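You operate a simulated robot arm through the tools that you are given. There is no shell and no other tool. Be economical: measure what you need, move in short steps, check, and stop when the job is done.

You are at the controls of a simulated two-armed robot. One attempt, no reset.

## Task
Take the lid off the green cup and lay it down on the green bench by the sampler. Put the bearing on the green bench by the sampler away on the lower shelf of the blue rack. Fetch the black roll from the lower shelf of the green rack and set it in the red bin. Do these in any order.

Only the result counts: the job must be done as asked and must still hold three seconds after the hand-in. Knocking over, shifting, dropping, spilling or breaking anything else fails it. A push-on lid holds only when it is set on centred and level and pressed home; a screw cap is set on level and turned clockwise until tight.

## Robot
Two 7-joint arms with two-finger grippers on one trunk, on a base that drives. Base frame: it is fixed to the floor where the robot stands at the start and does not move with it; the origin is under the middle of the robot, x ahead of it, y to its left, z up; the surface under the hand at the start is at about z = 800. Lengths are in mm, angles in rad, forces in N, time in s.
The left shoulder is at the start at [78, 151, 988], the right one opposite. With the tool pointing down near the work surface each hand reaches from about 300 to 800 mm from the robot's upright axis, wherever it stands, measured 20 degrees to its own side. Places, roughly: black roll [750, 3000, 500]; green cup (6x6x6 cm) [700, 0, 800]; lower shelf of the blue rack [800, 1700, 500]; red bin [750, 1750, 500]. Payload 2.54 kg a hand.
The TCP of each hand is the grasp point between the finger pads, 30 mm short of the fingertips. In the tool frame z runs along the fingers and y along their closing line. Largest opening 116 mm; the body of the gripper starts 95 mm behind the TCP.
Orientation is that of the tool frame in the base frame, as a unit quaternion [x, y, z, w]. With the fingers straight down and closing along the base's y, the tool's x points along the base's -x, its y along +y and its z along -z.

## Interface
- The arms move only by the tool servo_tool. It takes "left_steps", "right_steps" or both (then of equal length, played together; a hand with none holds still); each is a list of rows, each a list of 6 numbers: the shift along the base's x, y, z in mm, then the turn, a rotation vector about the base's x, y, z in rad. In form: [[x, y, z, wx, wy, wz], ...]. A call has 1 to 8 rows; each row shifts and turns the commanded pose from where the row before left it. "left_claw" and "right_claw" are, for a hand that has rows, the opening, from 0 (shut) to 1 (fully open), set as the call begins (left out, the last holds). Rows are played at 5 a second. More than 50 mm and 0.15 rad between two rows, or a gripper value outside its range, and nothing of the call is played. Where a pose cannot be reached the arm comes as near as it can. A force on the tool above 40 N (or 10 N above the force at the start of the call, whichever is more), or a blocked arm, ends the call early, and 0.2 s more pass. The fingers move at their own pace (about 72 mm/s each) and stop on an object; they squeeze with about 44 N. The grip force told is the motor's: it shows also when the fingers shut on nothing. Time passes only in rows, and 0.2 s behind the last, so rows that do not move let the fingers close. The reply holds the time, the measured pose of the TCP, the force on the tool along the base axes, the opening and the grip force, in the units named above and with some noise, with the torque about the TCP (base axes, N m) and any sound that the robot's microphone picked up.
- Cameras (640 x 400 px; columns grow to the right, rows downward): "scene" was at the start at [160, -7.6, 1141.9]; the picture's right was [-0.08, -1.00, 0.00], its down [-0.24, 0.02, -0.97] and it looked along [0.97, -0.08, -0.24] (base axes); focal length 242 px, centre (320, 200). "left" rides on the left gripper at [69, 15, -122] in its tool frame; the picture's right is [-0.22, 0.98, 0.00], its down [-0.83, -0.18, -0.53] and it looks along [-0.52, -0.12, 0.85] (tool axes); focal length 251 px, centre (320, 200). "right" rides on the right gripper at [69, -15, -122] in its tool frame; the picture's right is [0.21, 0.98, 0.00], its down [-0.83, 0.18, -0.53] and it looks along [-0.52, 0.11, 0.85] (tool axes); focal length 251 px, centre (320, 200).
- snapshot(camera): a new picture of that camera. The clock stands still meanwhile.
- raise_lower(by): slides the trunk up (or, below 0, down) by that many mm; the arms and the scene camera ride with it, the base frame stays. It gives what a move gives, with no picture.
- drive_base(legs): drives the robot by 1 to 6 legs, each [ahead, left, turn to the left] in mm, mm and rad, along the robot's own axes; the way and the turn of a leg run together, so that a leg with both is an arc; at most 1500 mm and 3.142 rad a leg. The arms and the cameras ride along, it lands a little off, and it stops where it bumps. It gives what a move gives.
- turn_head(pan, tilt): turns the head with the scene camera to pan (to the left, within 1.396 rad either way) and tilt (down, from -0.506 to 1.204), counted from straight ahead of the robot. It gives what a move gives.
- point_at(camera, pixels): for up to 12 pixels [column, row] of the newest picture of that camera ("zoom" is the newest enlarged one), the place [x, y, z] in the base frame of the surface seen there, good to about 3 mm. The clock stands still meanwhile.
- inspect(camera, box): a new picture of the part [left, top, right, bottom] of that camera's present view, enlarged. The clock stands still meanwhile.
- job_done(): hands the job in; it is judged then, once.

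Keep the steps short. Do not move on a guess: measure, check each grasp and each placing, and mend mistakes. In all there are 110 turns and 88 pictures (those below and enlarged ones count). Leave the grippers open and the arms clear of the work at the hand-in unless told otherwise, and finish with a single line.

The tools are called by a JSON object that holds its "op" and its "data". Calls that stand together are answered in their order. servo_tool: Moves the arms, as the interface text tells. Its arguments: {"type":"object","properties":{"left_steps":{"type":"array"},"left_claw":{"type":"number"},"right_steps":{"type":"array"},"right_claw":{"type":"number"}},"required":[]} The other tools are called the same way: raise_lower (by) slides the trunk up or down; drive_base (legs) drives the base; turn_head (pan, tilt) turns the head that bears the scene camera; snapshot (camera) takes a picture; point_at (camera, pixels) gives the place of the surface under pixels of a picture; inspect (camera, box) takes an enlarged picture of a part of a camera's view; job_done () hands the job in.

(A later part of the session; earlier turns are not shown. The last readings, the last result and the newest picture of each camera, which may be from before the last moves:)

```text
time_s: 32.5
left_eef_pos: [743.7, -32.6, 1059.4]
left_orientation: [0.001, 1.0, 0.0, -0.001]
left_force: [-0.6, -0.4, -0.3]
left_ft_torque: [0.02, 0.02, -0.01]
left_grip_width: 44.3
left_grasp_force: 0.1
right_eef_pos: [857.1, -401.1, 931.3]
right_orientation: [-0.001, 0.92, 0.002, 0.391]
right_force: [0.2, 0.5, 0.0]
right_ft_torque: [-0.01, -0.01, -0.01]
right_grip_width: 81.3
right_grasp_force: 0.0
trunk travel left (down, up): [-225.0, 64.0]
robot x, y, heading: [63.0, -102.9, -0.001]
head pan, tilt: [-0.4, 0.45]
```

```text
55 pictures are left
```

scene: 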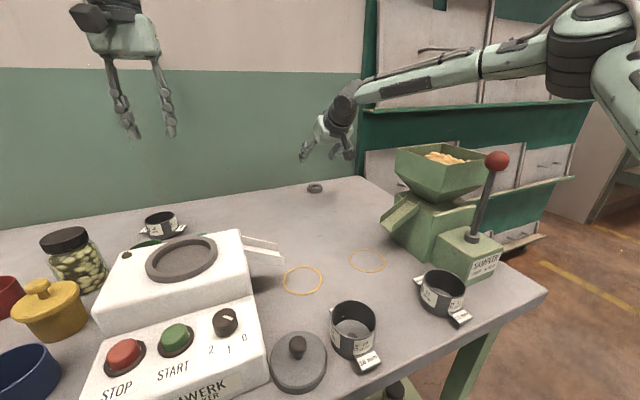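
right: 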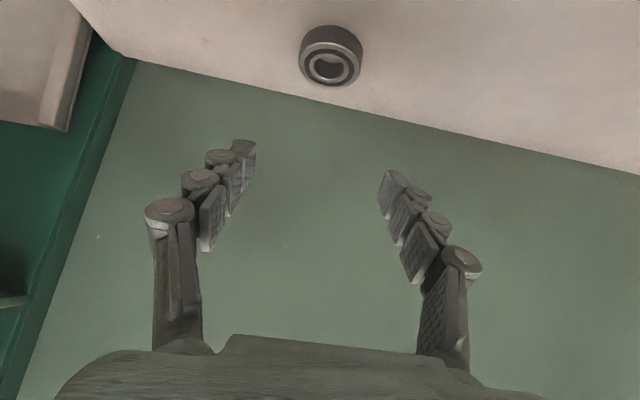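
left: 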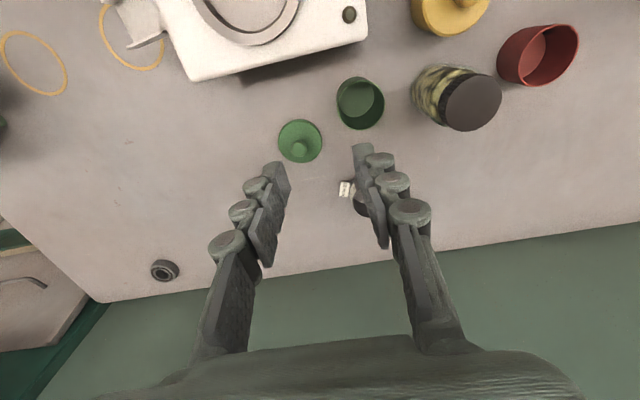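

The arm passes well above the hopper. I go down to just above grasp height and check.

{"op": "servo_tool", "data": {"right_steps": [[6, -1, -40, 0, 0, 0], [3, 0, -25, 0, 0, 0], [0, 0, 0, 0, 0, 0]]}}

{"op": "snapshot", "data": {"camera": "right"}}

{"op": "inspect", "data": {"camera": "scene", "box": [260, 120, 400, 220]}}

```text
time_s: 33.4
left_eef_pos: [742.6, -32.8, 1059.5]
left_orientation: [0.0, 1.0, 0.0, 0.0]
left_force: [-0.4, 0.7, 1.5]
left_ft_torque: [0.02, -0.01, 0.0]
left_grip_width: 43.7
left_grasp_force: 0.1
right_eef_pos: [865.4, -406.8, 868.5]
right_orientation: [0.0, 0.92, 0.002, 0.391]
right_force: [-0.3, 0.3, 0.6]
right_ft_torque: [0.01, 0.02, -0.04]
right_grip_width: 81.2
right_grasp_force: 0.1
trunk travel left (down, up): [-225.0, 64.0]
robot x, y, heading: [66.0, -100.2, -0.003]
head pan, tilt: [-0.4, 0.45]
```

```text
54 pictures are left
```

right: 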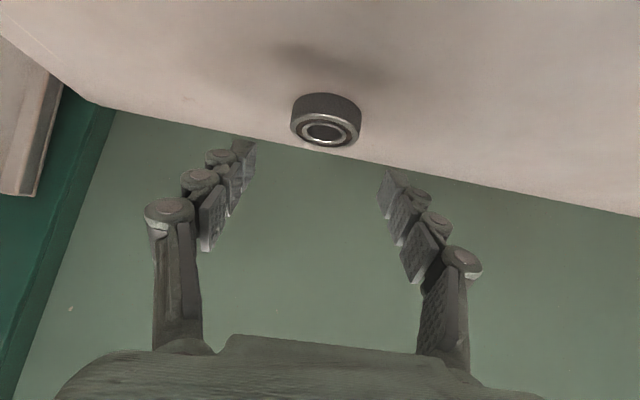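

```text
4.00 times, centred on (330, 170) of scene
```

zoom: 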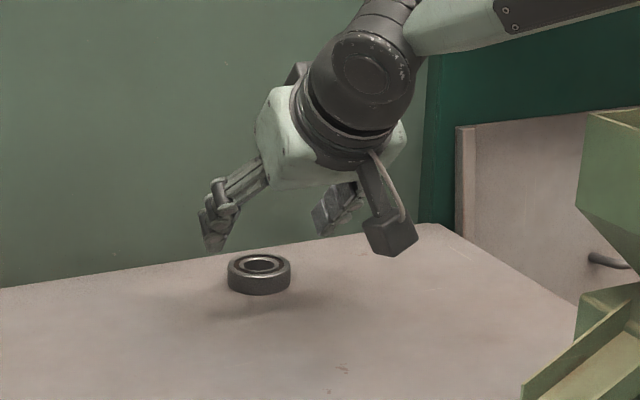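

Bearing is centred between the fingers (column 326 versus 319). I descend to z=832 and forward 16 mm, then close.

{"op": "servo_tool", "data": {"right_steps": [[8, 1, -16, 0, 0, 0], [6, 1, -12, 0, 0, 0], [2, 0, -8, 0, 0, 0], [0, 0, 0, 0, 0, 0]]}}

{"op": "inspect", "data": {"camera": "right", "box": [160, 80, 480, 280]}}

```text
time_s: 34.4
left_eef_pos: [743.2, -33.5, 1059.4]
left_orientation: [0.001, 1.0, 0.0, 0.001]
left_force: [-0.5, -0.5, -1.1]
left_ft_torque: [-0.01, 0.03, 0.0]
left_grip_width: 43.8
left_grasp_force: 0.0
right_eef_pos: [883.5, -402.5, 832.2]
right_orientation: [0.0, 0.92, 0.001, 0.391]
right_force: [-0.9, 1.1, -0.1]
right_ft_torque: [-0.04, 0.01, -0.01]
right_grip_width: 81.3
right_grasp_force: 0.1
trunk travel left (down, up): [-225.0, 64.0]
robot x, y, heading: [61.1, -98.3, -0.002]
head pan, tilt: [-0.4, 0.45]
```

```text
2.00 times, centred on (320, 180) of right
```

zoom: 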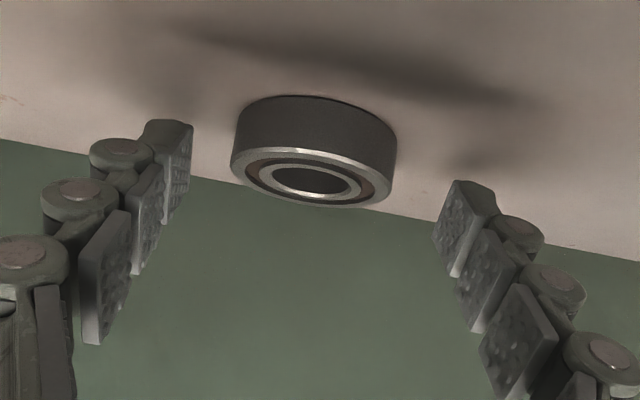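

Aligned. I lower 2 mm more and close.

{"op": "servo_tool", "data": {"right_steps": [[0, 0, -2, 0, 0, 0]]}}

{"op": "servo_tool", "data": {"right_steps": [[0, 0, 0, 0, 0, 0], [0, 0, 0, 0, 0, 0], [0, 0, 0, 0, 0, 0], [0, 0, 0, 0, 0, 0]], "right_claw": 0}}

{"op": "servo_tool", "data": {"right_steps": [[0, 0, 10, 0, 0, 0], [0, 0, 20, 0, 0, 0], [0, 0, 30, 0, 0, 0]]}}

{"op": "snapshot", "data": {"camera": "right"}}

{"op": "inspect", "data": {"camera": "scene", "box": [260, 120, 400, 220]}}

```text
time_s: 34.8
left_eef_pos: [742.0, -32.7, 1059.9]
left_orientation: [0.001, 1.0, 0.0, -0.001]
left_force: [-0.5, -0.1, 0.7]
left_ft_torque: [0.0, -0.04, 0.01]
left_grip_width: 44.1
left_grasp_force: 0.1
right_eef_pos: [882.5, -401.9, 830.1]
right_orientation: [0.0, 0.921, 0.001, 0.39]
right_force: [-0.5, 0.9, -0.2]
right_ft_torque: [0.01, 0.0, 0.01]
right_grip_width: 81.3
right_grasp_force: 0.0
trunk travel left (down, up): [-225.0, 64.0]
robot x, y, heading: [65.4, -100.8, 0.003]
head pan, tilt: [-0.4, 0.45]
```

```text
time_s: 35.8
left_eef_pos: [743.0, -33.6, 1060.2]
left_orientation: [0.001, 1.0, 0.001, 0.0]
left_force: [-0.4, -0.8, -0.1]
left_ft_torque: [0.01, 0.0, -0.01]
left_grip_width: 44.2
left_grasp_force: 0.1
right_eef_pos: [883.5, -402.9, 830.7]
right_orientation: [0.0, 0.921, 0.002, 0.391]
right_force: [0.1, 0.0, 1.1]
right_ft_torque: [-0.01, -0.03, -0.02]
right_grip_width: 50.3
right_grasp_force: 43.8
trunk travel left (down, up): [-225.0, 64.0]
robot x, y, heading: [61.6, -97.8, -0.001]
head pan, tilt: [-0.4, 0.45]
```

```text
time_s: 36.5
left_eef_pos: [742.5, -31.8, 1060.6]
left_orientation: [0.001, 1.0, 0.0, 0.0]
left_force: [-0.6, 0.7, -0.8]
left_ft_torque: [-0.01, -0.02, 0.01]
left_grip_width: 44.3
left_grasp_force: 0.0
right_eef_pos: [882.8, -402.9, 891.7]
right_orientation: [0.0, 0.921, 0.001, 0.39]
right_force: [-0.3, 0.4, -0.8]
right_ft_torque: [-0.01, -0.01, -0.03]
right_grip_width: 50.5
right_grasp_force: 43.7
trunk travel left (down, up): [-225.0, 64.0]
robot x, y, heading: [60.4, -101.1, 0.002]
head pan, tilt: [-0.4, 0.45]
```

```text
51 pictures are left
```

right: 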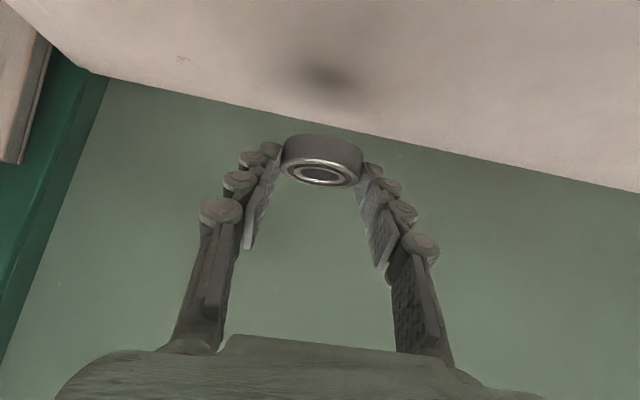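

```text
4.00 times, centred on (330, 170) of scene
```

zoom: 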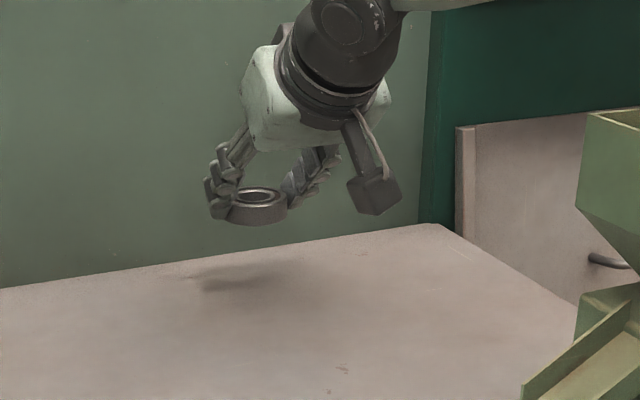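

The bearing is held level. I lift it, pull it back over the bench, then draw the left hand back too.

{"op": "servo_tool", "data": {"right_steps": [[-10, 0, 45, 0, 0, 0], [-10, 5, 45, 0, 0, 0], [-20, 10, 40, 0, 0, 0], [-40, 20, 20, 0, 0, 0], [-40, 20, 15, 0, 0, 0], [-45, 20, 0, 0, 0, 0], [-45, 20, 0, 0, 0, 0], [-45, 20, 0, 0, 0, 0]]}}

{"op": "servo_tool", "data": {"right_steps": [[-48, 0, 0, 0, 0, 0], [-48, 0, 0, 0, 0, 0], [-48, 0, 0, 0, 0, 0], [0, 0, 0, 0, 0, 0]], "left_steps": [[-45, 20, 0, 0, 0, 0], [-45, 20, 0, 0, 0, 0], [-45, 20, 0, 0, 0, 0], [-45, 20, 0, 0, 0, 0]]}}

{"op": "drive_base", "data": {"legs": [[-350, 0, 0]]}}

{"op": "turn_head", "data": {"pan": 1.1, "tilt": 0.3}}

{"op": "snapshot", "data": {"camera": "scene"}}

```text
time_s: 38.4
left_eef_pos: [742.1, -33.1, 1061.1]
left_orientation: [0.001, 1.0, 0.0, 0.0]
left_force: [-0.2, -0.5, -0.2]
left_ft_torque: [0.04, 0.0, -0.02]
left_grip_width: 44.4
left_grasp_force: 0.1
right_eef_pos: [627.5, -288.6, 1056.4]
right_orientation: [0.001, 0.921, 0.0, 0.391]
right_force: [0.0, -0.3, -1.3]
right_ft_torque: [0.02, 0.02, 0.01]
right_grip_width: 50.4
right_grasp_force: 44.2
trunk travel left (down, up): [-225.0, 64.0]
robot x, y, heading: [61.6, -99.3, 0.001]
head pan, tilt: [-0.4, 0.45]
```

```text
time_s: 39.4
left_eef_pos: [561.7, 47.9, 1060.3]
left_orientation: [0.0, 1.0, 0.0, 0.0]
left_force: [0.1, 0.5, 0.1]
left_ft_torque: [-0.01, -0.02, -0.03]
left_grip_width: 43.9
left_grasp_force: 0.0
right_eef_pos: [481.9, -286.7, 1054.5]
right_orientation: [0.001, 0.921, 0.0, 0.39]
right_force: [-0.1, -0.6, -1.6]
right_ft_torque: [-0.02, 0.02, 0.0]
right_grip_width: 50.4
right_grasp_force: 44.0
trunk travel left (down, up): [-225.0, 64.0]
robot x, y, heading: [63.8, -97.9, 0.001]
head pan, tilt: [-0.4, 0.45]
```

```text
time_s: 41.6
left_eef_pos: [212.7, 48.7, 1060.7]
left_orientation: [0.0, 1.0, 0.0, 0.0]
left_force: [0.1, 0.8, 0.2]
left_ft_torque: [0.0, 0.0, -0.02]
left_grip_width: 43.6
left_grasp_force: 0.0
right_eef_pos: [133.8, -287.8, 1055.1]
right_orientation: [0.0, 0.921, 0.002, 0.39]
right_force: [0.3, -0.7, -1.7]
right_ft_torque: [-0.02, 0.07, -0.02]
right_grip_width: 50.8
right_grasp_force: 43.9
trunk travel left (down, up): [-225.0, 64.0]
robot x, y, heading: [-287.9, -99.5, 0.002]
head pan, tilt: [-0.4, 0.45]
```

```text
time_s: 43.2
left_eef_pos: [210.9, 48.4, 1060.7]
left_orientation: [0.001, 1.0, 0.0, 0.0]
left_force: [0.1, -0.4, -0.2]
left_ft_torque: [0.04, -0.06, -0.03]
left_grip_width: 44.0
left_grasp_force: 0.0
right_eef_pos: [133.4, -288.1, 1055.3]
right_orientation: [0.0, 0.921, 0.001, 0.389]
right_force: [0.0, 0.3, -2.1]
right_ft_torque: [-0.02, 0.02, 0.02]
right_grip_width: 50.6
right_grasp_force: 44.0
trunk travel left (down, up): [-225.0, 64.0]
robot x, y, heading: [-287.5, -99.7, 0.002]
head pan, tilt: [1.1, 0.3]
```

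```text
49 pictures are left
```

scene: 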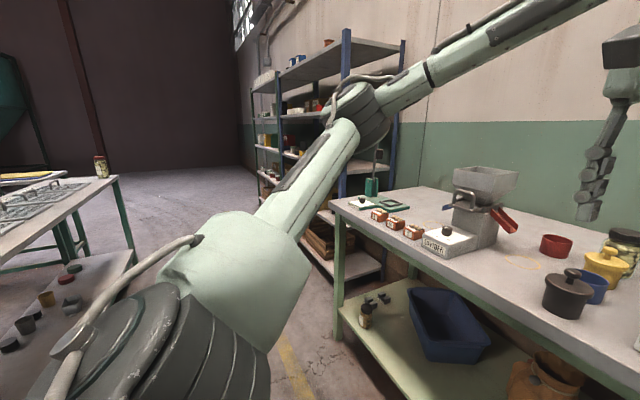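

I see the blue rack beyond the bench's left end and another green table on the left. I measure the lane between them.

{"op": "point_at", "data": {"camera": "scene", "pixels": [[118, 178], [132, 250], [338, 205], [338, 300], [345, 75], [330, 215], [360, 265], [320, 245], [60, 270], [375, 130], [284, 130], [30, 390]]}}

{"op": "drive_base", "data": {"legs": [[0, 900, 0]]}}

{"op": "turn_head", "data": {"pan": 0.3, "tilt": 0.45}}

{"op": "snapshot", "data": {"camera": "scene"}}

```text
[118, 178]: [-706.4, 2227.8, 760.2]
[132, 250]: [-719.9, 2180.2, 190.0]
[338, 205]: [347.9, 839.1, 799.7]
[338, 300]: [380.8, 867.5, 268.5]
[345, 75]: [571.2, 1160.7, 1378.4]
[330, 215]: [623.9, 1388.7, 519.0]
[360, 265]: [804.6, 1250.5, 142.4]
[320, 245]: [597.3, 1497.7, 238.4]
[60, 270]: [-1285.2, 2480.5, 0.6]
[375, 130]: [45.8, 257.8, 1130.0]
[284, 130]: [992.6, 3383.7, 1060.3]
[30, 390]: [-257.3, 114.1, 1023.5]
```

```text
time_s: 52.2
left_eef_pos: [207.4, 946.4, 1061.1]
left_orientation: [-0.003, 1.0, 0.0, 0.0]
left_force: [0.6, -0.3, -0.6]
left_ft_torque: [-0.01, -0.05, -0.02]
left_grip_width: 44.2
left_grasp_force: 0.0
right_eef_pos: [131.0, 609.0, 1053.9]
right_orientation: [-0.003, 0.921, 0.003, 0.39]
right_force: [0.4, -0.3, -1.8]
right_ft_torque: [-0.04, 0.04, -0.01]
right_grip_width: 50.5
right_grasp_force: 43.9
trunk travel left (down, up): [-225.0, 64.0]
robot x, y, heading: [-290.8, 797.4, 0.003]
head pan, tilt: [1.1, 0.3]
```

```text
time_s: 53.3
left_eef_pos: [208.1, 947.1, 1060.5]
left_orientation: [-0.004, 1.0, 0.0, 0.0]
left_force: [0.0, -0.1, 0.3]
left_ft_torque: [-0.01, 0.01, -0.01]
left_grip_width: 44.3
left_grasp_force: 0.0
right_eef_pos: [131.1, 609.9, 1054.9]
right_orientation: [-0.003, 0.921, 0.003, 0.39]
right_force: [0.5, -0.4, -2.2]
right_ft_torque: [0.01, 0.0, 0.01]
right_grip_width: 50.5
right_grasp_force: 43.5
trunk travel left (down, up): [-225.0, 64.0]
robot x, y, heading: [-287.2, 796.2, 0.01]
head pan, tilt: [0.3, 0.45]
```

```text
48 pictures are left
```

scene: 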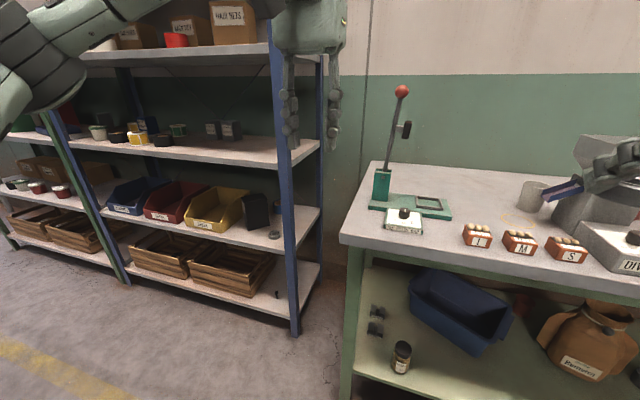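

The blue rack's lower shelf (z≈500) holds blue, red and yellow bins; there is free space at its right end near (262,232). I drive on to face it.

{"op": "drive_base", "data": {"legs": [[0, 560, 0]]}}

{"op": "raise_lower", "data": {"by": -200}}

{"op": "turn_head", "data": {"pan": 0.1, "tilt": 0.5}}

{"op": "snapshot", "data": {"camera": "scene"}}

```text
time_s: 59.3
left_eef_pos: [199.4, 1522.5, 1059.2]
left_orientation: [-0.008, 1.0, 0.001, 0.0]
left_force: [1.2, 0.7, 0.4]
left_ft_torque: [-0.02, 0.03, -0.02]
left_grip_width: 44.1
left_grasp_force: 0.1
right_eef_pos: [126.3, 1186.6, 1054.8]
right_orientation: [-0.006, 0.921, 0.004, 0.389]
right_force: [0.6, 0.1, -1.2]
right_ft_torque: [0.0, 0.02, -0.01]
right_grip_width: 50.2
right_grasp_force: 43.7
trunk travel left (down, up): [-225.0, 64.0]
robot x, y, heading: [-298.0, 1367.1, 0.019]
head pan, tilt: [0.3, 0.45]
```

```text
time_s: 61.5
left_eef_pos: [199.2, 1522.9, 861.0]
left_orientation: [-0.007, 1.0, 0.0, 0.0]
left_force: [-0.2, -0.4, 0.3]
left_ft_torque: [-0.02, 0.01, 0.01]
left_grip_width: 44.1
left_grasp_force: 0.1
right_eef_pos: [125.7, 1185.4, 855.1]
right_orientation: [-0.007, 0.921, 0.004, 0.389]
right_force: [0.6, 0.5, -0.8]
right_ft_torque: [-0.02, -0.04, 0.0]
right_grip_width: 50.5
right_grasp_force: 44.1
trunk travel left (down, up): [-25.0, 264.0]
robot x, y, heading: [-301.1, 1371.2, 0.014]
head pan, tilt: [0.3, 0.45]
```

```text
time_s: 62.2
left_eef_pos: [198.6, 1521.8, 861.3]
left_orientation: [-0.008, 1.0, 0.001, 0.0]
left_force: [-0.6, -0.3, 0.3]
left_ft_torque: [0.01, 0.02, 0.01]
left_grip_width: 44.1
left_grasp_force: 0.2
right_eef_pos: [125.8, 1185.7, 854.4]
right_orientation: [-0.007, 0.921, 0.004, 0.391]
right_force: [0.0, 0.5, -2.0]
right_ft_torque: [0.03, 0.04, 0.0]
right_grip_width: 50.1
right_grasp_force: 43.9
trunk travel left (down, up): [-25.0, 264.0]
robot x, y, heading: [-297.1, 1366.9, 0.015]
head pan, tilt: [0.099, 0.499]
```

```text
47 pictures are left
```

scene: 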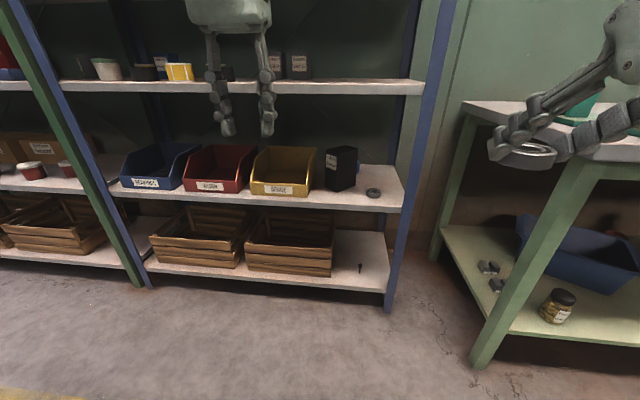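

I enlarge the shelf and measure it.

{"op": "inspect", "data": {"camera": "scene", "box": [110, 70, 430, 270]}}

{"op": "point_at", "data": {"camera": "zoom", "pixels": [[526, 248], [500, 230], [560, 225], [480, 250], [540, 275], [590, 200], [575, 270], [460, 175], [420, 180], [520, 25], [440, 200], [550, 200]]}}

{"op": "point_at", "data": {"camera": "zoom", "pixels": [[150, 235], [270, 240], [200, 190], [220, 150], [210, 220], [283, 225], [400, 240], [260, 160], [165, 180], [240, 260], [600, 300], [30, 220]]}}

```text
2.00 times, centred on (270, 170) of scene
```

zoom: 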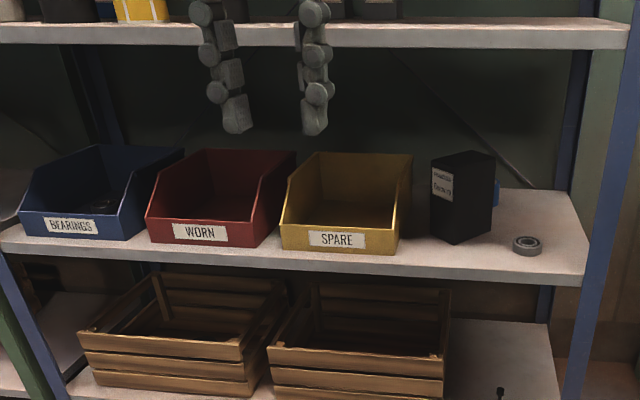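

```text
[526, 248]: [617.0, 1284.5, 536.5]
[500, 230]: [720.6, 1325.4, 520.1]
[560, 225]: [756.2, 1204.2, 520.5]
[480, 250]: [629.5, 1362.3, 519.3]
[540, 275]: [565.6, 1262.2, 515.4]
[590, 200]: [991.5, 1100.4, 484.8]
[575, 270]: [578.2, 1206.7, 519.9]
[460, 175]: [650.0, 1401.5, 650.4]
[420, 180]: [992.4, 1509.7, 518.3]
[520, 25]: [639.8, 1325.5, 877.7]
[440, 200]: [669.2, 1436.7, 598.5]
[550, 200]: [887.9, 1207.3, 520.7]
```

```text
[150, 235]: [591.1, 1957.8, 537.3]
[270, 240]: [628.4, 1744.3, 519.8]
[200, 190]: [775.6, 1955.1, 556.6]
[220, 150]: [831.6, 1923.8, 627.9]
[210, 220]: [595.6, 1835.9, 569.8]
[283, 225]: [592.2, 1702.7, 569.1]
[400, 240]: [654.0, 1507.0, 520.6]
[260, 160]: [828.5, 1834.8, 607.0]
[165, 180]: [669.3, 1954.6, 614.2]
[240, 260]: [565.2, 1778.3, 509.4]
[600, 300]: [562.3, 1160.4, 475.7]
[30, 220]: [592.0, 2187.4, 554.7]
```

Shelf top is z=520, front edge x≈562, and another bearing already lies near (630,1284). Free spot for ours: centre (730,1258). I pull the left hand back a bit and drive up to the rack.

{"op": "servo_tool", "data": {"left_steps": [[-40, 0, 0, 0, 0, 0], [-40, 0, 0, 0, 0, 0]]}}

{"op": "drive_base", "data": {"legs": [[280, 40, -0.015]]}}

{"op": "turn_head", "data": {"pan": -0.2, "tilt": 0.6}}

{"op": "snapshot", "data": {"camera": "scene"}}

```text
time_s: 62.8
left_eef_pos: [119.4, 1522.1, 862.5]
left_orientation: [-0.009, 1.0, 0.0, 0.0]
left_force: [0.3, -0.1, 0.2]
left_ft_torque: [-0.02, 0.0, -0.02]
left_grip_width: 44.1
left_grasp_force: 0.0
right_eef_pos: [125.6, 1185.6, 853.9]
right_orientation: [-0.008, 0.921, 0.005, 0.39]
right_force: [-0.4, -0.2, -2.1]
right_ft_torque: [0.0, 0.02, 0.03]
right_grip_width: 50.3
right_grasp_force: 43.8
trunk travel left (down, up): [-25.0, 264.0]
robot x, y, heading: [-295.5, 1369.3, 0.012]
head pan, tilt: [0.099, 0.499]
```

```text
time_s: 64.8
left_eef_pos: [395.1, 1558.7, 861.4]
left_orientation: [-0.001, 1.0, 0.0, 0.001]
left_force: [0.0, 0.7, 0.0]
left_ft_torque: [0.01, 0.01, 0.01]
left_grip_width: 44.1
left_grasp_force: 0.1
right_eef_pos: [397.9, 1221.9, 854.7]
right_orientation: [-0.001, 0.921, 0.002, 0.39]
right_force: [0.6, -0.2, -1.3]
right_ft_torque: [0.03, -0.01, 0.01]
right_grip_width: 50.3
right_grasp_force: 44.4
trunk travel left (down, up): [-25.0, 264.0]
robot x, y, heading: [-21.8, 1409.5, 0.001]
head pan, tilt: [0.099, 0.499]
```

```text
time_s: 65.5
left_eef_pos: [394.8, 1560.2, 863.0]
left_orientation: [-0.001, 1.0, 0.0, 0.0]
left_force: [-0.4, 0.6, -0.5]
left_ft_torque: [0.03, 0.01, -0.02]
left_grip_width: 44.1
left_grasp_force: 0.1
right_eef_pos: [397.1, 1222.3, 855.4]
right_orientation: [-0.001, 0.921, 0.001, 0.39]
right_force: [0.0, 0.4, -2.1]
right_ft_torque: [-0.01, 0.0, -0.03]
right_grip_width: 50.2
right_grasp_force: 43.8
trunk travel left (down, up): [-25.0, 264.0]
robot x, y, heading: [-25.0, 1410.5, 0.003]
head pan, tilt: [-0.201, 0.6]
```

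```text
45 pictures are left
```

scene: 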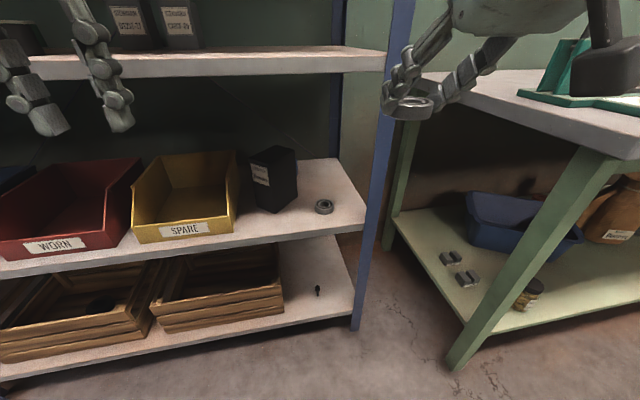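

{"op": "inspect", "data": {"camera": "scene", "box": [240, 130, 400, 230]}}

{"op": "point_at", "data": {"camera": "zoom", "pixels": [[335, 295], [335, 320], [335, 278], [300, 305], [370, 303], [230, 200], [225, 320], [420, 250], [330, 210], [470, 380], [510, 300], [300, 180]]}}

```text
4.00 times, centred on (320, 180) of scene
```

zoom: 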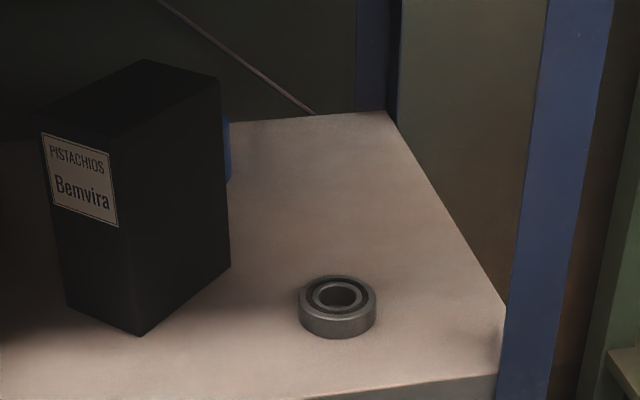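

```text
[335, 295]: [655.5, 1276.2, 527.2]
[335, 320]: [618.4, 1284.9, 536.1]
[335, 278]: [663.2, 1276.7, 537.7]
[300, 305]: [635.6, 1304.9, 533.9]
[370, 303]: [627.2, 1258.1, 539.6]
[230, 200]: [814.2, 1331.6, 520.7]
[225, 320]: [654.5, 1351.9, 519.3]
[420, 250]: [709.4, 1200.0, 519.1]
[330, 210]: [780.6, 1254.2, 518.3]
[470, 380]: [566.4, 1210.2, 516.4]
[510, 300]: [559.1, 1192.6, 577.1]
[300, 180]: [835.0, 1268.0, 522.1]
```

Existing bearing at (641,1281); the box's right side stays at y>1330. I lower the hand in front of the shelf first.

{"op": "servo_tool", "data": {"right_steps": [[0, 7, -49, 0, 0, 0], [0, 7, -49, 0, 0, 0], [0, 7, -49, 0, 0, 0], [5, 7, -49, 0, 0, 0], [10, 5, -48, 0, 0, 0], [10, 0, -10, 0, 0, 0]]}}

{"op": "snapshot", "data": {"camera": "scene"}}

{"op": "snapshot", "data": {"camera": "right"}}

```text
time_s: 67.0
left_eef_pos: [395.4, 1560.3, 861.8]
left_orientation: [-0.001, 1.0, 0.0, 0.0]
left_force: [0.3, 0.4, 0.2]
left_ft_torque: [-0.01, -0.02, -0.06]
left_grip_width: 43.9
left_grasp_force: 0.1
right_eef_pos: [477.6, 1270.1, 632.4]
right_orientation: [-0.001, 0.921, 0.002, 0.39]
right_force: [-0.1, -0.1, -1.3]
right_ft_torque: [0.01, 0.03, -0.01]
right_grip_width: 50.1
right_grasp_force: 43.8
right hand out of reach, approached as far as the arm can: row 2, 3, 4
trunk travel left (down, up): [-25.0, 264.0]
robot x, y, heading: [-21.2, 1407.9, 0.009]
head pan, tilt: [-0.201, 0.6]
```

```text
43 pictures are left
```

scene: 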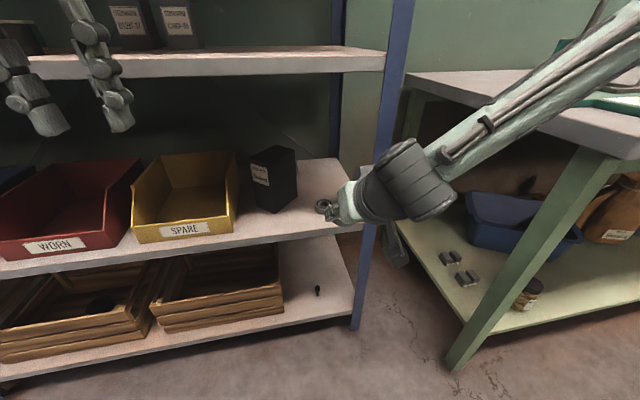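

```text
42 pictures are left
```

right: 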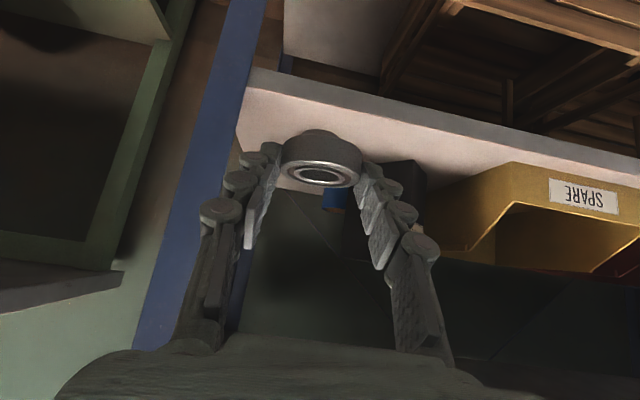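

Bearing is in front of the shelf at (478,1270,632), level. I settle z to 605 and go in over the shelf at y≈1257.

{"op": "servo_tool", "data": {"right_steps": [[35, -7, -15, 0, 0, 0], [40, -6, -10, 0, 0, 0], [40, 0, 0, 0, 0, 0], [40, 0, 0, 0, 0, 0]]}}

{"op": "snapshot", "data": {"camera": "scene"}}

{"op": "snapshot", "data": {"camera": "right"}}

```text
time_s: 68.0
left_eef_pos: [394.9, 1560.2, 861.8]
left_orientation: [0.0, 1.0, 0.0, 0.0]
left_force: [0.1, -0.1, 0.3]
left_ft_torque: [0.06, -0.01, -0.02]
left_grip_width: 44.1
left_grasp_force: 0.1
right_eef_pos: [632.6, 1256.9, 607.9]
right_orientation: [-0.002, 0.921, 0.002, 0.39]
right_force: [0.3, -0.2, -1.0]
right_ft_torque: [-0.01, 0.05, 0.01]
right_grip_width: 50.1
right_grasp_force: 43.8
trunk travel left (down, up): [-25.0, 264.0]
robot x, y, heading: [-26.1, 1408.7, 0.005]
head pan, tilt: [-0.201, 0.6]
```

```text
41 pictures are left
```

scene: 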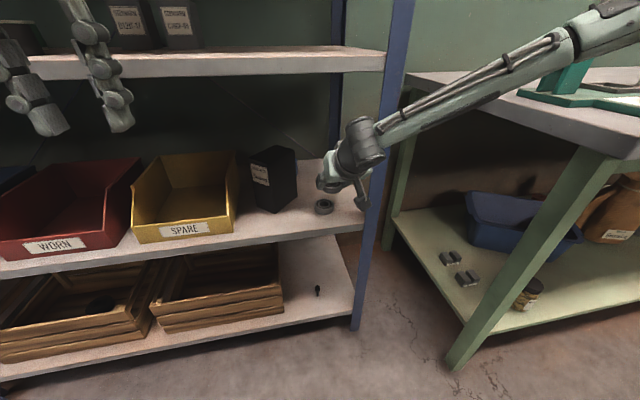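

```text
40 pictures are left
```

right: 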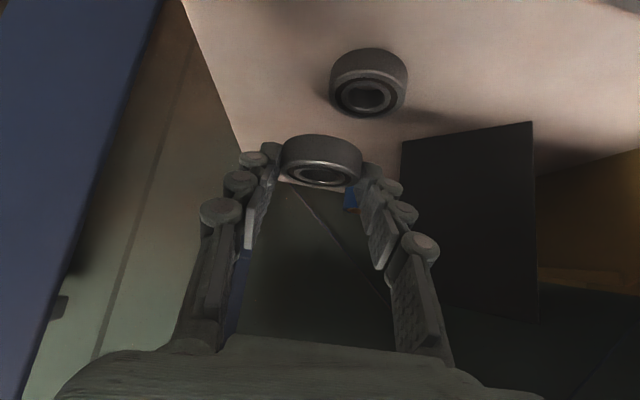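

The held bearing has cleared the other one laterally. 70 mm more forward brings it over (719,1257); then I lower.

{"op": "servo_tool", "data": {"right_steps": [[35, 0, 0, 0, 0, 0], [35, 0, 0, 0, 0, 0], [0, 0, -20, 0, 0, 0], [0, 0, -20, 0, 0, 0], [0, 0, 0, 0, 0, 0]]}}

{"op": "snapshot", "data": {"camera": "right"}}

{"op": "inspect", "data": {"camera": "scene", "box": [240, 90, 440, 230]}}

```text
time_s: 69.2
left_eef_pos: [396.9, 1559.6, 862.7]
left_orientation: [0.0, 1.0, -0.001, 0.0]
left_force: [-0.3, 0.4, -0.4]
left_ft_torque: [0.01, 0.0, 0.0]
left_grip_width: 44.0
left_grasp_force: 0.1
right_eef_pos: [695.0, 1250.2, 570.2]
right_orientation: [-0.001, 0.921, 0.002, 0.39]
right_force: [0.0, 0.1, -1.3]
right_ft_torque: [0.0, 0.01, -0.02]
right_grip_width: 50.1
right_grasp_force: 44.1
right hand out of reach, approached as far as the arm can: row 4
trunk travel left (down, up): [-25.0, 264.0]
robot x, y, heading: [-24.5, 1409.3, 0.002]
head pan, tilt: [-0.201, 0.6]
```

```text
39 pictures are left
```

right: 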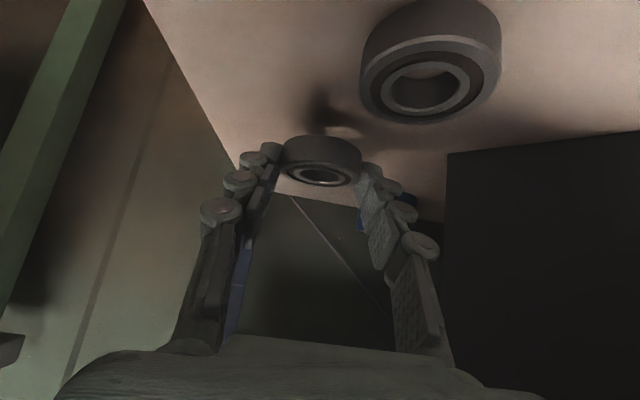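

```text
2.86 times, centred on (340, 160) of scene
```

zoom: 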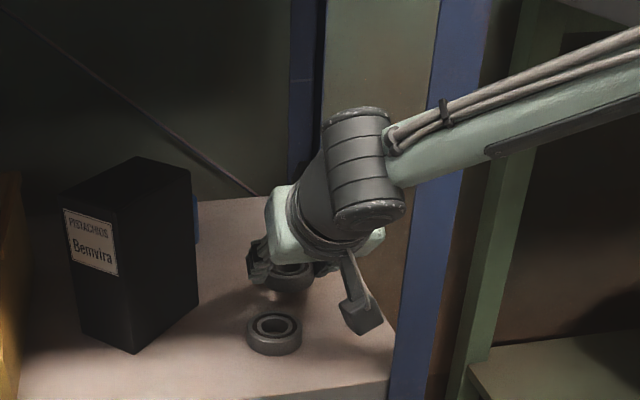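

19 mm to go and the arm hits a reach limit going down, so I lower the trunk by 15 mm instead.

{"op": "raise_lower", "data": {"by": -15}}

{"op": "servo_tool", "data": {"right_steps": [[0, 0, -1, 0, 0, 0], [0, 0, -1.5, 0, 0, 0]]}}

```text
time_s: 69.8
left_eef_pos: [396.3, 1560.0, 847.0]
left_orientation: [-0.001, 1.0, -0.001, 0.0]
left_force: [-0.3, 0.1, 0.4]
left_ft_torque: [-0.03, -0.01, 0.02]
left_grip_width: 44.2
left_grasp_force: 0.1
right_eef_pos: [695.0, 1249.7, 557.0]
right_orientation: [-0.001, 0.921, 0.002, 0.39]
right_force: [-0.5, 0.1, -1.6]
right_ft_torque: [-0.01, 0.0, -0.03]
right_grip_width: 50.1
right_grasp_force: 44.0
trunk travel left (down, up): [-10.0, 279.0]
robot x, y, heading: [-19.4, 1410.7, 0.005]
head pan, tilt: [-0.201, 0.6]
```

```text
time_s: 70.4
left_eef_pos: [396.5, 1559.2, 847.7]
left_orientation: [-0.001, 1.0, 0.0, 0.0]
left_force: [-0.1, 0.0, 0.0]
left_ft_torque: [-0.01, 0.03, -0.05]
left_grip_width: 44.3
left_grasp_force: 0.2
right_eef_pos: [694.4, 1248.5, 554.2]
right_orientation: [-0.002, 0.921, 0.003, 0.39]
right_force: [0.7, -0.1, -0.9]
right_ft_torque: [0.0, 0.04, -0.01]
right_grip_width: 50.2
right_grasp_force: 44.6
trunk travel left (down, up): [-10.0, 279.0]
robot x, y, heading: [-25.9, 1409.5, 0.004]
head pan, tilt: [-0.201, 0.6]
```

Still free at z=554. A few more small steps until contact.

{"op": "servo_tool", "data": {"right_steps": [[0, 0, -1.5, 0, 0, 0], [0, 0, -1, 0, 0, 0], [0, 0, -1, 0, 0, 0]]}}

{"op": "snapshot", "data": {"camera": "right"}}

```text
time_s: 71.2
left_eef_pos: [395.4, 1559.0, 846.4]
left_orientation: [-0.001, 1.0, 0.0, 0.0]
left_force: [-0.4, -0.1, 0.5]
left_ft_torque: [0.0, -0.03, -0.01]
left_grip_width: 43.9
left_grasp_force: 0.0
right_eef_pos: [694.2, 1247.9, 552.4]
right_orientation: [-0.001, 0.921, 0.002, 0.39]
right_force: [-0.1, -0.8, -0.8]
right_ft_torque: [0.0, 0.0, 0.01]
right_grip_width: 50.2
right_grasp_force: 43.6
trunk travel left (down, up): [-10.0, 279.0]
robot x, y, heading: [-22.4, 1411.8, 0.01]
head pan, tilt: [-0.201, 0.6]
```

```text
37 pictures are left
```

right: 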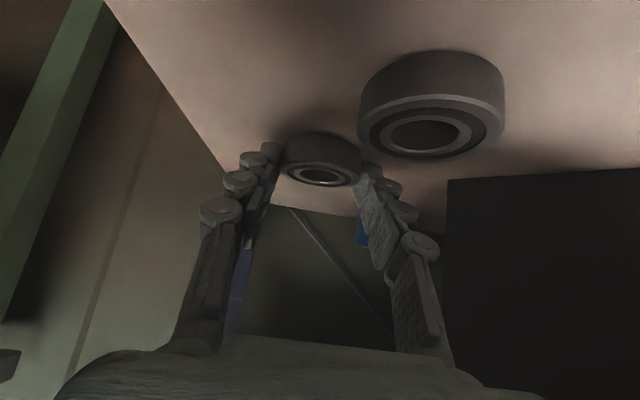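

{"op": "servo_tool", "data": {"right_steps": [[0, 0, -1, 0, 0, 0], [0, 0, -1, 0, 0, 0], [0, 0, -1, 0, 0, 0]]}}

```text
time_s: 72.0
left_eef_pos: [396.0, 1559.3, 847.5]
left_orientation: [-0.001, 1.0, 0.001, 0.0]
left_force: [-0.1, -0.2, 1.0]
left_ft_torque: [0.03, 0.03, 0.01]
left_grip_width: 44.2
left_grasp_force: 0.0
right_eef_pos: [693.3, 1247.0, 551.0]
right_orientation: [-0.002, 0.92, 0.002, 0.391]
right_force: [0.2, 0.5, -0.9]
right_ft_torque: [0.05, -0.04, -0.02]
right_grip_width: 49.9
right_grasp_force: 44.3
right hand out of reach, approached as far as the arm can: row 2
trunk travel left (down, up): [-10.0, 279.0]
robot x, y, heading: [-22.4, 1410.8, 0.003]
head pan, tilt: [-0.201, 0.6]
```

Very near the shelf. I lower the trunk by 2 mm at a time for the last bit.

{"op": "raise_lower", "data": {"by": -2}}

{"op": "inspect", "data": {"camera": "right", "box": [240, 100, 400, 200]}}

```text
time_s: 72.5
left_eef_pos: [395.4, 1559.0, 845.0]
left_orientation: [-0.001, 1.0, 0.0, 0.0]
left_force: [1.0, -0.5, 0.5]
left_ft_torque: [0.02, 0.01, -0.03]
left_grip_width: 44.2
left_grasp_force: 0.0
right_eef_pos: [693.8, 1247.9, 549.9]
right_orientation: [-0.002, 0.92, 0.003, 0.392]
right_force: [-1.5, 0.0, 7.2]
right_ft_torque: [0.17, -0.09, 0.09]
right_grip_width: 50.2
right_grasp_force: 44.1
trunk travel left (down, up): [-8.0, 281.0]
robot x, y, heading: [-23.6, 1409.9, 0.005]
head pan, tilt: [-0.201, 0.6]
```

```text
4.00 times, centred on (320, 150) of right
```

zoom: 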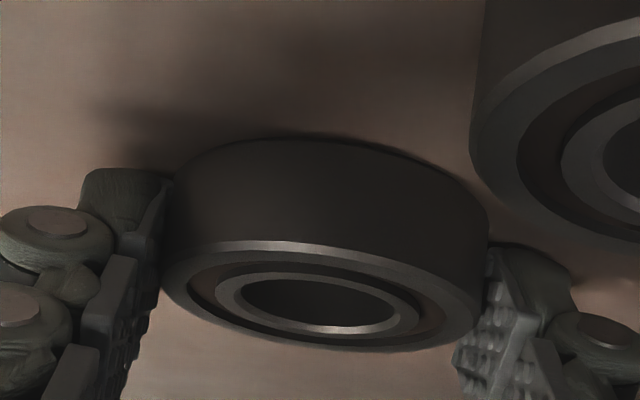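

Contact (7 N): the bearing is on the shelf. I open to about 70 mm, wait, then rise with the trunk.

{"op": "servo_tool", "data": {"right_steps": [[0, 0, 0, 0, 0, 0], [0, 0, 0, 0, 0, 0]], "right_claw": 0.6}}

{"op": "raise_lower", "data": {"by": 50}}

{"op": "snapshot", "data": {"camera": "right"}}

```text
time_s: 73.1
left_eef_pos: [395.7, 1559.4, 847.0]
left_orientation: [0.0, 1.0, 0.0, 0.0]
left_force: [0.6, 0.2, 0.1]
left_ft_torque: [0.01, -0.01, 0.01]
left_grip_width: 43.6
left_grasp_force: 0.0
right_eef_pos: [693.6, 1248.2, 547.7]
right_orientation: [-0.002, 0.921, 0.003, 0.389]
right_force: [0.3, 1.3, 0.4]
right_ft_torque: [0.0, 0.03, -0.03]
right_grip_width: 69.7
right_grasp_force: 0.0
trunk travel left (down, up): [-8.0, 281.0]
robot x, y, heading: [-25.5, 1411.6, 0.004]
head pan, tilt: [-0.201, 0.6]
```

```text
time_s: 74.0
left_eef_pos: [396.3, 1558.9, 895.1]
left_orientation: [-0.001, 1.0, 0.0, 0.0]
left_force: [0.1, 0.6, -0.3]
left_ft_torque: [0.0, 0.01, 0.04]
left_grip_width: 44.0
left_grasp_force: 0.1
right_eef_pos: [693.7, 1247.8, 598.3]
right_orientation: [-0.001, 0.921, 0.002, 0.39]
right_force: [-0.5, -0.4, -0.6]
right_ft_torque: [0.01, 0.03, -0.01]
right_grip_width: 69.8
right_grasp_force: 0.1
trunk travel left (down, up): [-58.0, 231.0]
robot x, y, heading: [-22.0, 1409.0, 0.003]
head pan, tilt: [-0.201, 0.6]
```

```text
35 pictures are left
```

right: 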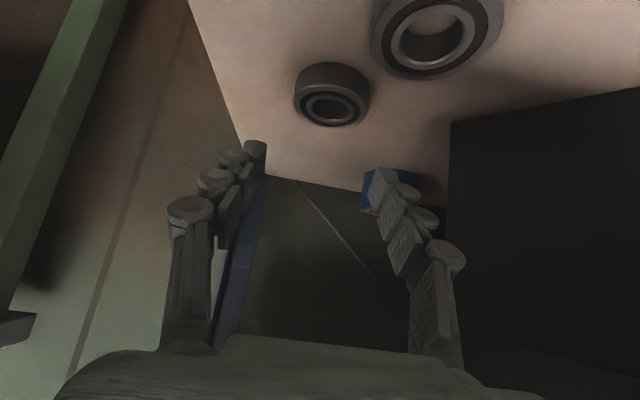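

The bearing lies flat beside the other one. I back the robot straight out by 330 mm and look left for the green rack.

{"op": "drive_base", "data": {"legs": [[-330, 0, 0]]}}

{"op": "turn_head", "data": {"pan": 0.7, "tilt": 0.35}}

{"op": "snapshot", "data": {"camera": "scene"}}

```text
time_s: 76.2
left_eef_pos: [65.0, 1558.2, 895.1]
left_orientation: [-0.003, 1.0, 0.0, 0.0]
left_force: [0.1, 1.7, 0.4]
left_ft_torque: [0.0, -0.06, 0.04]
left_grip_width: 44.0
left_grasp_force: 0.0
right_eef_pos: [364.3, 1247.8, 597.9]
right_orientation: [-0.003, 0.921, 0.003, 0.389]
right_force: [0.1, -0.3, 0.0]
right_ft_torque: [0.0, -0.01, -0.01]
right_grip_width: 69.6
right_grasp_force: 0.0
trunk travel left (down, up): [-58.0, 231.0]
robot x, y, heading: [-353.4, 1410.4, -0.001]
head pan, tilt: [-0.201, 0.6]
```

```text
time_s: 77.4
left_eef_pos: [64.5, 1559.3, 895.4]
left_orientation: [-0.003, 1.0, 0.0, 0.0]
left_force: [-0.1, 0.6, -0.4]
left_ft_torque: [-0.02, 0.01, 0.03]
left_grip_width: 44.3
left_grasp_force: 0.0
right_eef_pos: [364.6, 1248.7, 599.2]
right_orientation: [-0.002, 0.921, 0.003, 0.39]
right_force: [-1.1, -0.4, -0.6]
right_ft_torque: [0.01, 0.0, -0.02]
right_grip_width: 69.7
right_grasp_force: 0.1
trunk travel left (down, up): [-58.0, 231.0]
robot x, y, heading: [-352.8, 1405.3, 0.003]
head pan, tilt: [0.7, 0.351]
```

```text
34 pictures are left
```

scene: 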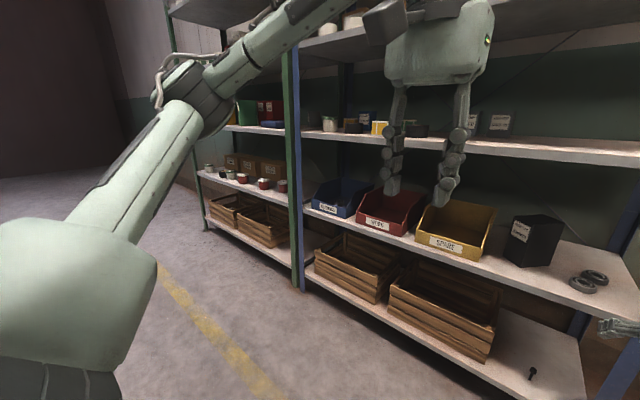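

The green rack is the next one to the left. I drive along the lane and look again.

{"op": "drive_base", "data": {"legs": [[60, 750, 0], [0, 600, 0]]}}

{"op": "turn_head", "data": {"pan": 0.2, "tilt": 0.45}}

{"op": "snapshot", "data": {"camera": "scene"}}

```text
time_s: 90.9
left_eef_pos: [122.5, 2913.7, 894.6]
left_orientation: [0.0, 1.0, 0.0, 0.0]
left_force: [0.5, -0.5, 0.8]
left_ft_torque: [0.01, -0.02, 0.01]
left_grip_width: 43.9
left_grasp_force: 0.1
right_eef_pos: [420.5, 2601.0, 598.1]
right_orientation: [-0.002, 0.921, 0.002, 0.39]
right_force: [1.0, 0.2, 0.1]
right_ft_torque: [0.04, -0.01, 0.02]
right_grip_width: 69.9
right_grasp_force: 0.0
trunk travel left (down, up): [-58.0, 231.0]
robot x, y, heading: [-297.0, 2763.0, 0.003]
head pan, tilt: [0.7, 0.351]
```

```text
time_s: 91.8
left_eef_pos: [121.7, 2913.5, 895.4]
left_orientation: [0.0, 1.0, 0.0, 0.0]
left_force: [1.1, 0.2, -0.2]
left_ft_torque: [0.01, 0.02, 0.03]
left_grip_width: 44.1
left_grasp_force: 0.0
right_eef_pos: [420.0, 2602.0, 598.0]
right_orientation: [-0.002, 0.921, 0.003, 0.39]
right_force: [-0.1, 0.5, -1.3]
right_ft_torque: [0.0, -0.02, 0.02]
right_grip_width: 69.5
right_grasp_force: 0.1
trunk travel left (down, up): [-58.0, 231.0]
robot x, y, heading: [-295.4, 2756.8, 0.001]
head pan, tilt: [0.201, 0.45]
```

```text
33 pictures are left
```

scene: 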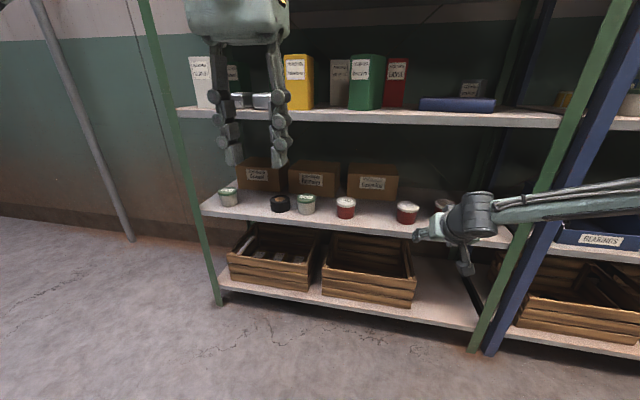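

The black roll seems to be at (280,203), between two light tins. I enlarge and measure.

{"op": "inspect", "data": {"camera": "scene", "box": [200, 150, 360, 250]}}

{"op": "point_at", "data": {"camera": "zoom", "pixels": [[320, 190], [320, 225], [285, 205], [360, 210], [430, 215], [118, 185], [118, 160], [430, 190], [320, 275], [330, 160], [580, 230], [450, 110]]}}

```text
4.00 times, centred on (280, 200) of scene
```

zoom: 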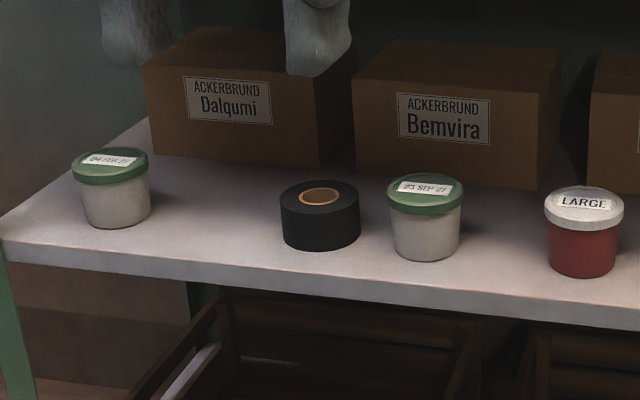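

```text
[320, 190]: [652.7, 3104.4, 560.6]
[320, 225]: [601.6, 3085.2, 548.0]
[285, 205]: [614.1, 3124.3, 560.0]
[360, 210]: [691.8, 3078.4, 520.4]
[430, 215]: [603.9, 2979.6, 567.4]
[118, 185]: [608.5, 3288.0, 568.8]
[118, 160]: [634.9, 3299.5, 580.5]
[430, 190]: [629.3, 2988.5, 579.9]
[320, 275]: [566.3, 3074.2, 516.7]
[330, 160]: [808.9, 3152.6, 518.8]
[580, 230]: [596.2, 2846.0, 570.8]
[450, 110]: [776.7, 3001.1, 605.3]
```

Roll: centre ≈(640,3092), Ø≈75, z 520–561; the tin on its right starts at y≈3010. I'll come in with the right hand yawed about −0.35 rad so the right finger stays away from that tin. First I fold the right arm back and open the fingers.

{"op": "servo_tool", "data": {"right_steps": [[-38, 0, 24, 0, 0, -0.05], [-38, 0, 24, 0, 0, -0.05], [-38, 0, 24, 0, 0, -0.05], [-38, 0, 24, 0, 0, -0.05], [-38, 0, 24, 0, 0, -0.05], [-38, 0, 24, 0, 0, -0.05], [-38, 0, 24, 0, 0, -0.05]], "right_claw": 0.86}}

{"op": "drive_base", "data": {"legs": [[0, 490, 0], [290, 0, 0]]}}

{"op": "turn_head", "data": {"pan": -0.15, "tilt": 0.55}}

{"op": "snapshot", "data": {"camera": "scene"}}

```text
time_s: 93.4
left_eef_pos: [123.5, 2914.6, 895.4]
left_orientation: [0.0, 1.0, 0.0, 0.001]
left_force: [-0.1, 0.0, 0.1]
left_ft_torque: [0.02, 0.05, 0.03]
left_grip_width: 44.2
left_grasp_force: 0.1
right_eef_pos: [153.3, 2599.8, 764.8]
right_orientation: [0.159, 0.907, -0.065, 0.384]
right_force: [-0.3, 0.0, -0.3]
right_ft_torque: [-0.02, 0.03, 0.01]
right_grip_width: 100.1
right_grasp_force: 0.2
trunk travel left (down, up): [-58.0, 231.0]
robot x, y, heading: [-294.2, 2760.7, 0.006]
head pan, tilt: [0.201, 0.45]
```

```text
time_s: 100.2
left_eef_pos: [405.2, 3404.7, 895.4]
left_orientation: [-0.007, 1.0, -0.001, 0.0]
left_force: [0.3, 0.1, 0.0]
left_ft_torque: [-0.03, 0.02, 0.0]
left_grip_width: 43.8
left_grasp_force: 0.1
right_eef_pos: [439.3, 3093.3, 764.0]
right_orientation: [0.154, 0.908, -0.063, 0.385]
right_force: [-0.3, 0.3, 0.8]
right_ft_torque: [0.04, -0.03, 0.02]
right_grip_width: 99.6
right_grasp_force: 0.0
trunk travel left (down, up): [-58.0, 231.0]
robot x, y, heading: [-11.5, 3251.2, 0.011]
head pan, tilt: [0.201, 0.45]
```

```text
time_s: 101.0
left_eef_pos: [405.1, 3404.8, 894.7]
left_orientation: [-0.006, 1.0, 0.0, 0.0]
left_force: [0.5, -0.2, -0.5]
left_ft_torque: [0.0, 0.0, 0.01]
left_grip_width: 44.3
left_grasp_force: 0.1
right_eef_pos: [439.0, 3092.2, 765.2]
right_orientation: [0.154, 0.908, -0.063, 0.385]
right_force: [-0.3, -0.4, -0.5]
right_ft_torque: [0.01, 0.0, -0.02]
right_grip_width: 99.8
right_grasp_force: 0.0
trunk travel left (down, up): [-58.0, 231.0]
robot x, y, heading: [-11.3, 3250.4, 0.014]
head pan, tilt: [-0.15, 0.55]
```

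```text
31 pictures are left
```

scene: 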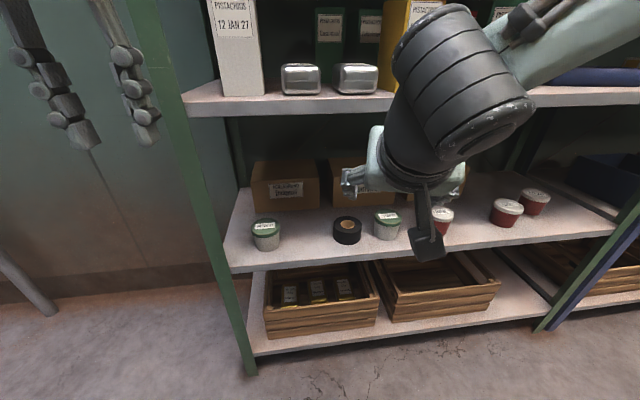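

I measure the roll and the neighbouring tins again from here.

{"op": "inspect", "data": {"camera": "scene", "box": [300, 190, 420, 265]}}

{"op": "point_at", "data": {"camera": "zoom", "pixels": [[250, 155], [180, 180], [320, 180], [255, 140], [255, 212], [250, 225], [455, 135], [400, 150], [515, 150], [455, 200], [265, 172], [250, 310]]}}

```text
5.33 times, centred on (360, 228) of scene
```

zoom: 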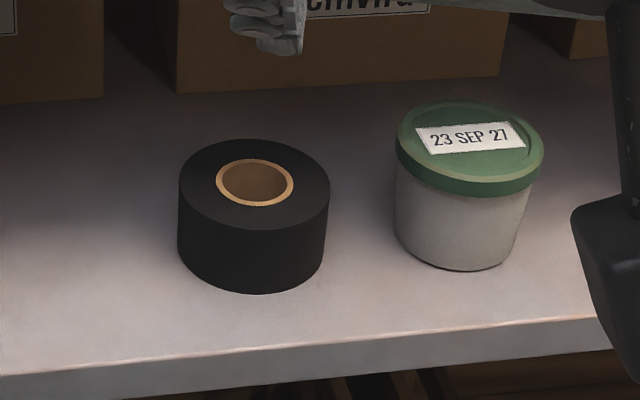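

```text
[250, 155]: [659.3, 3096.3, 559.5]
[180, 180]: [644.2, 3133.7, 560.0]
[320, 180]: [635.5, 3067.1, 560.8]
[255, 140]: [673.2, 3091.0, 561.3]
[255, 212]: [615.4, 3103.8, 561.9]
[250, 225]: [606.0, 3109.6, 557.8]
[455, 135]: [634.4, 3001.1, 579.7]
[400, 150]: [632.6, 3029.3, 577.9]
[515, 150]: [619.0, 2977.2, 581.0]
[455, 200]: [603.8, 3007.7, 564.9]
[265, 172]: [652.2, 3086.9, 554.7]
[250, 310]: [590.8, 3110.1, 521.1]
```

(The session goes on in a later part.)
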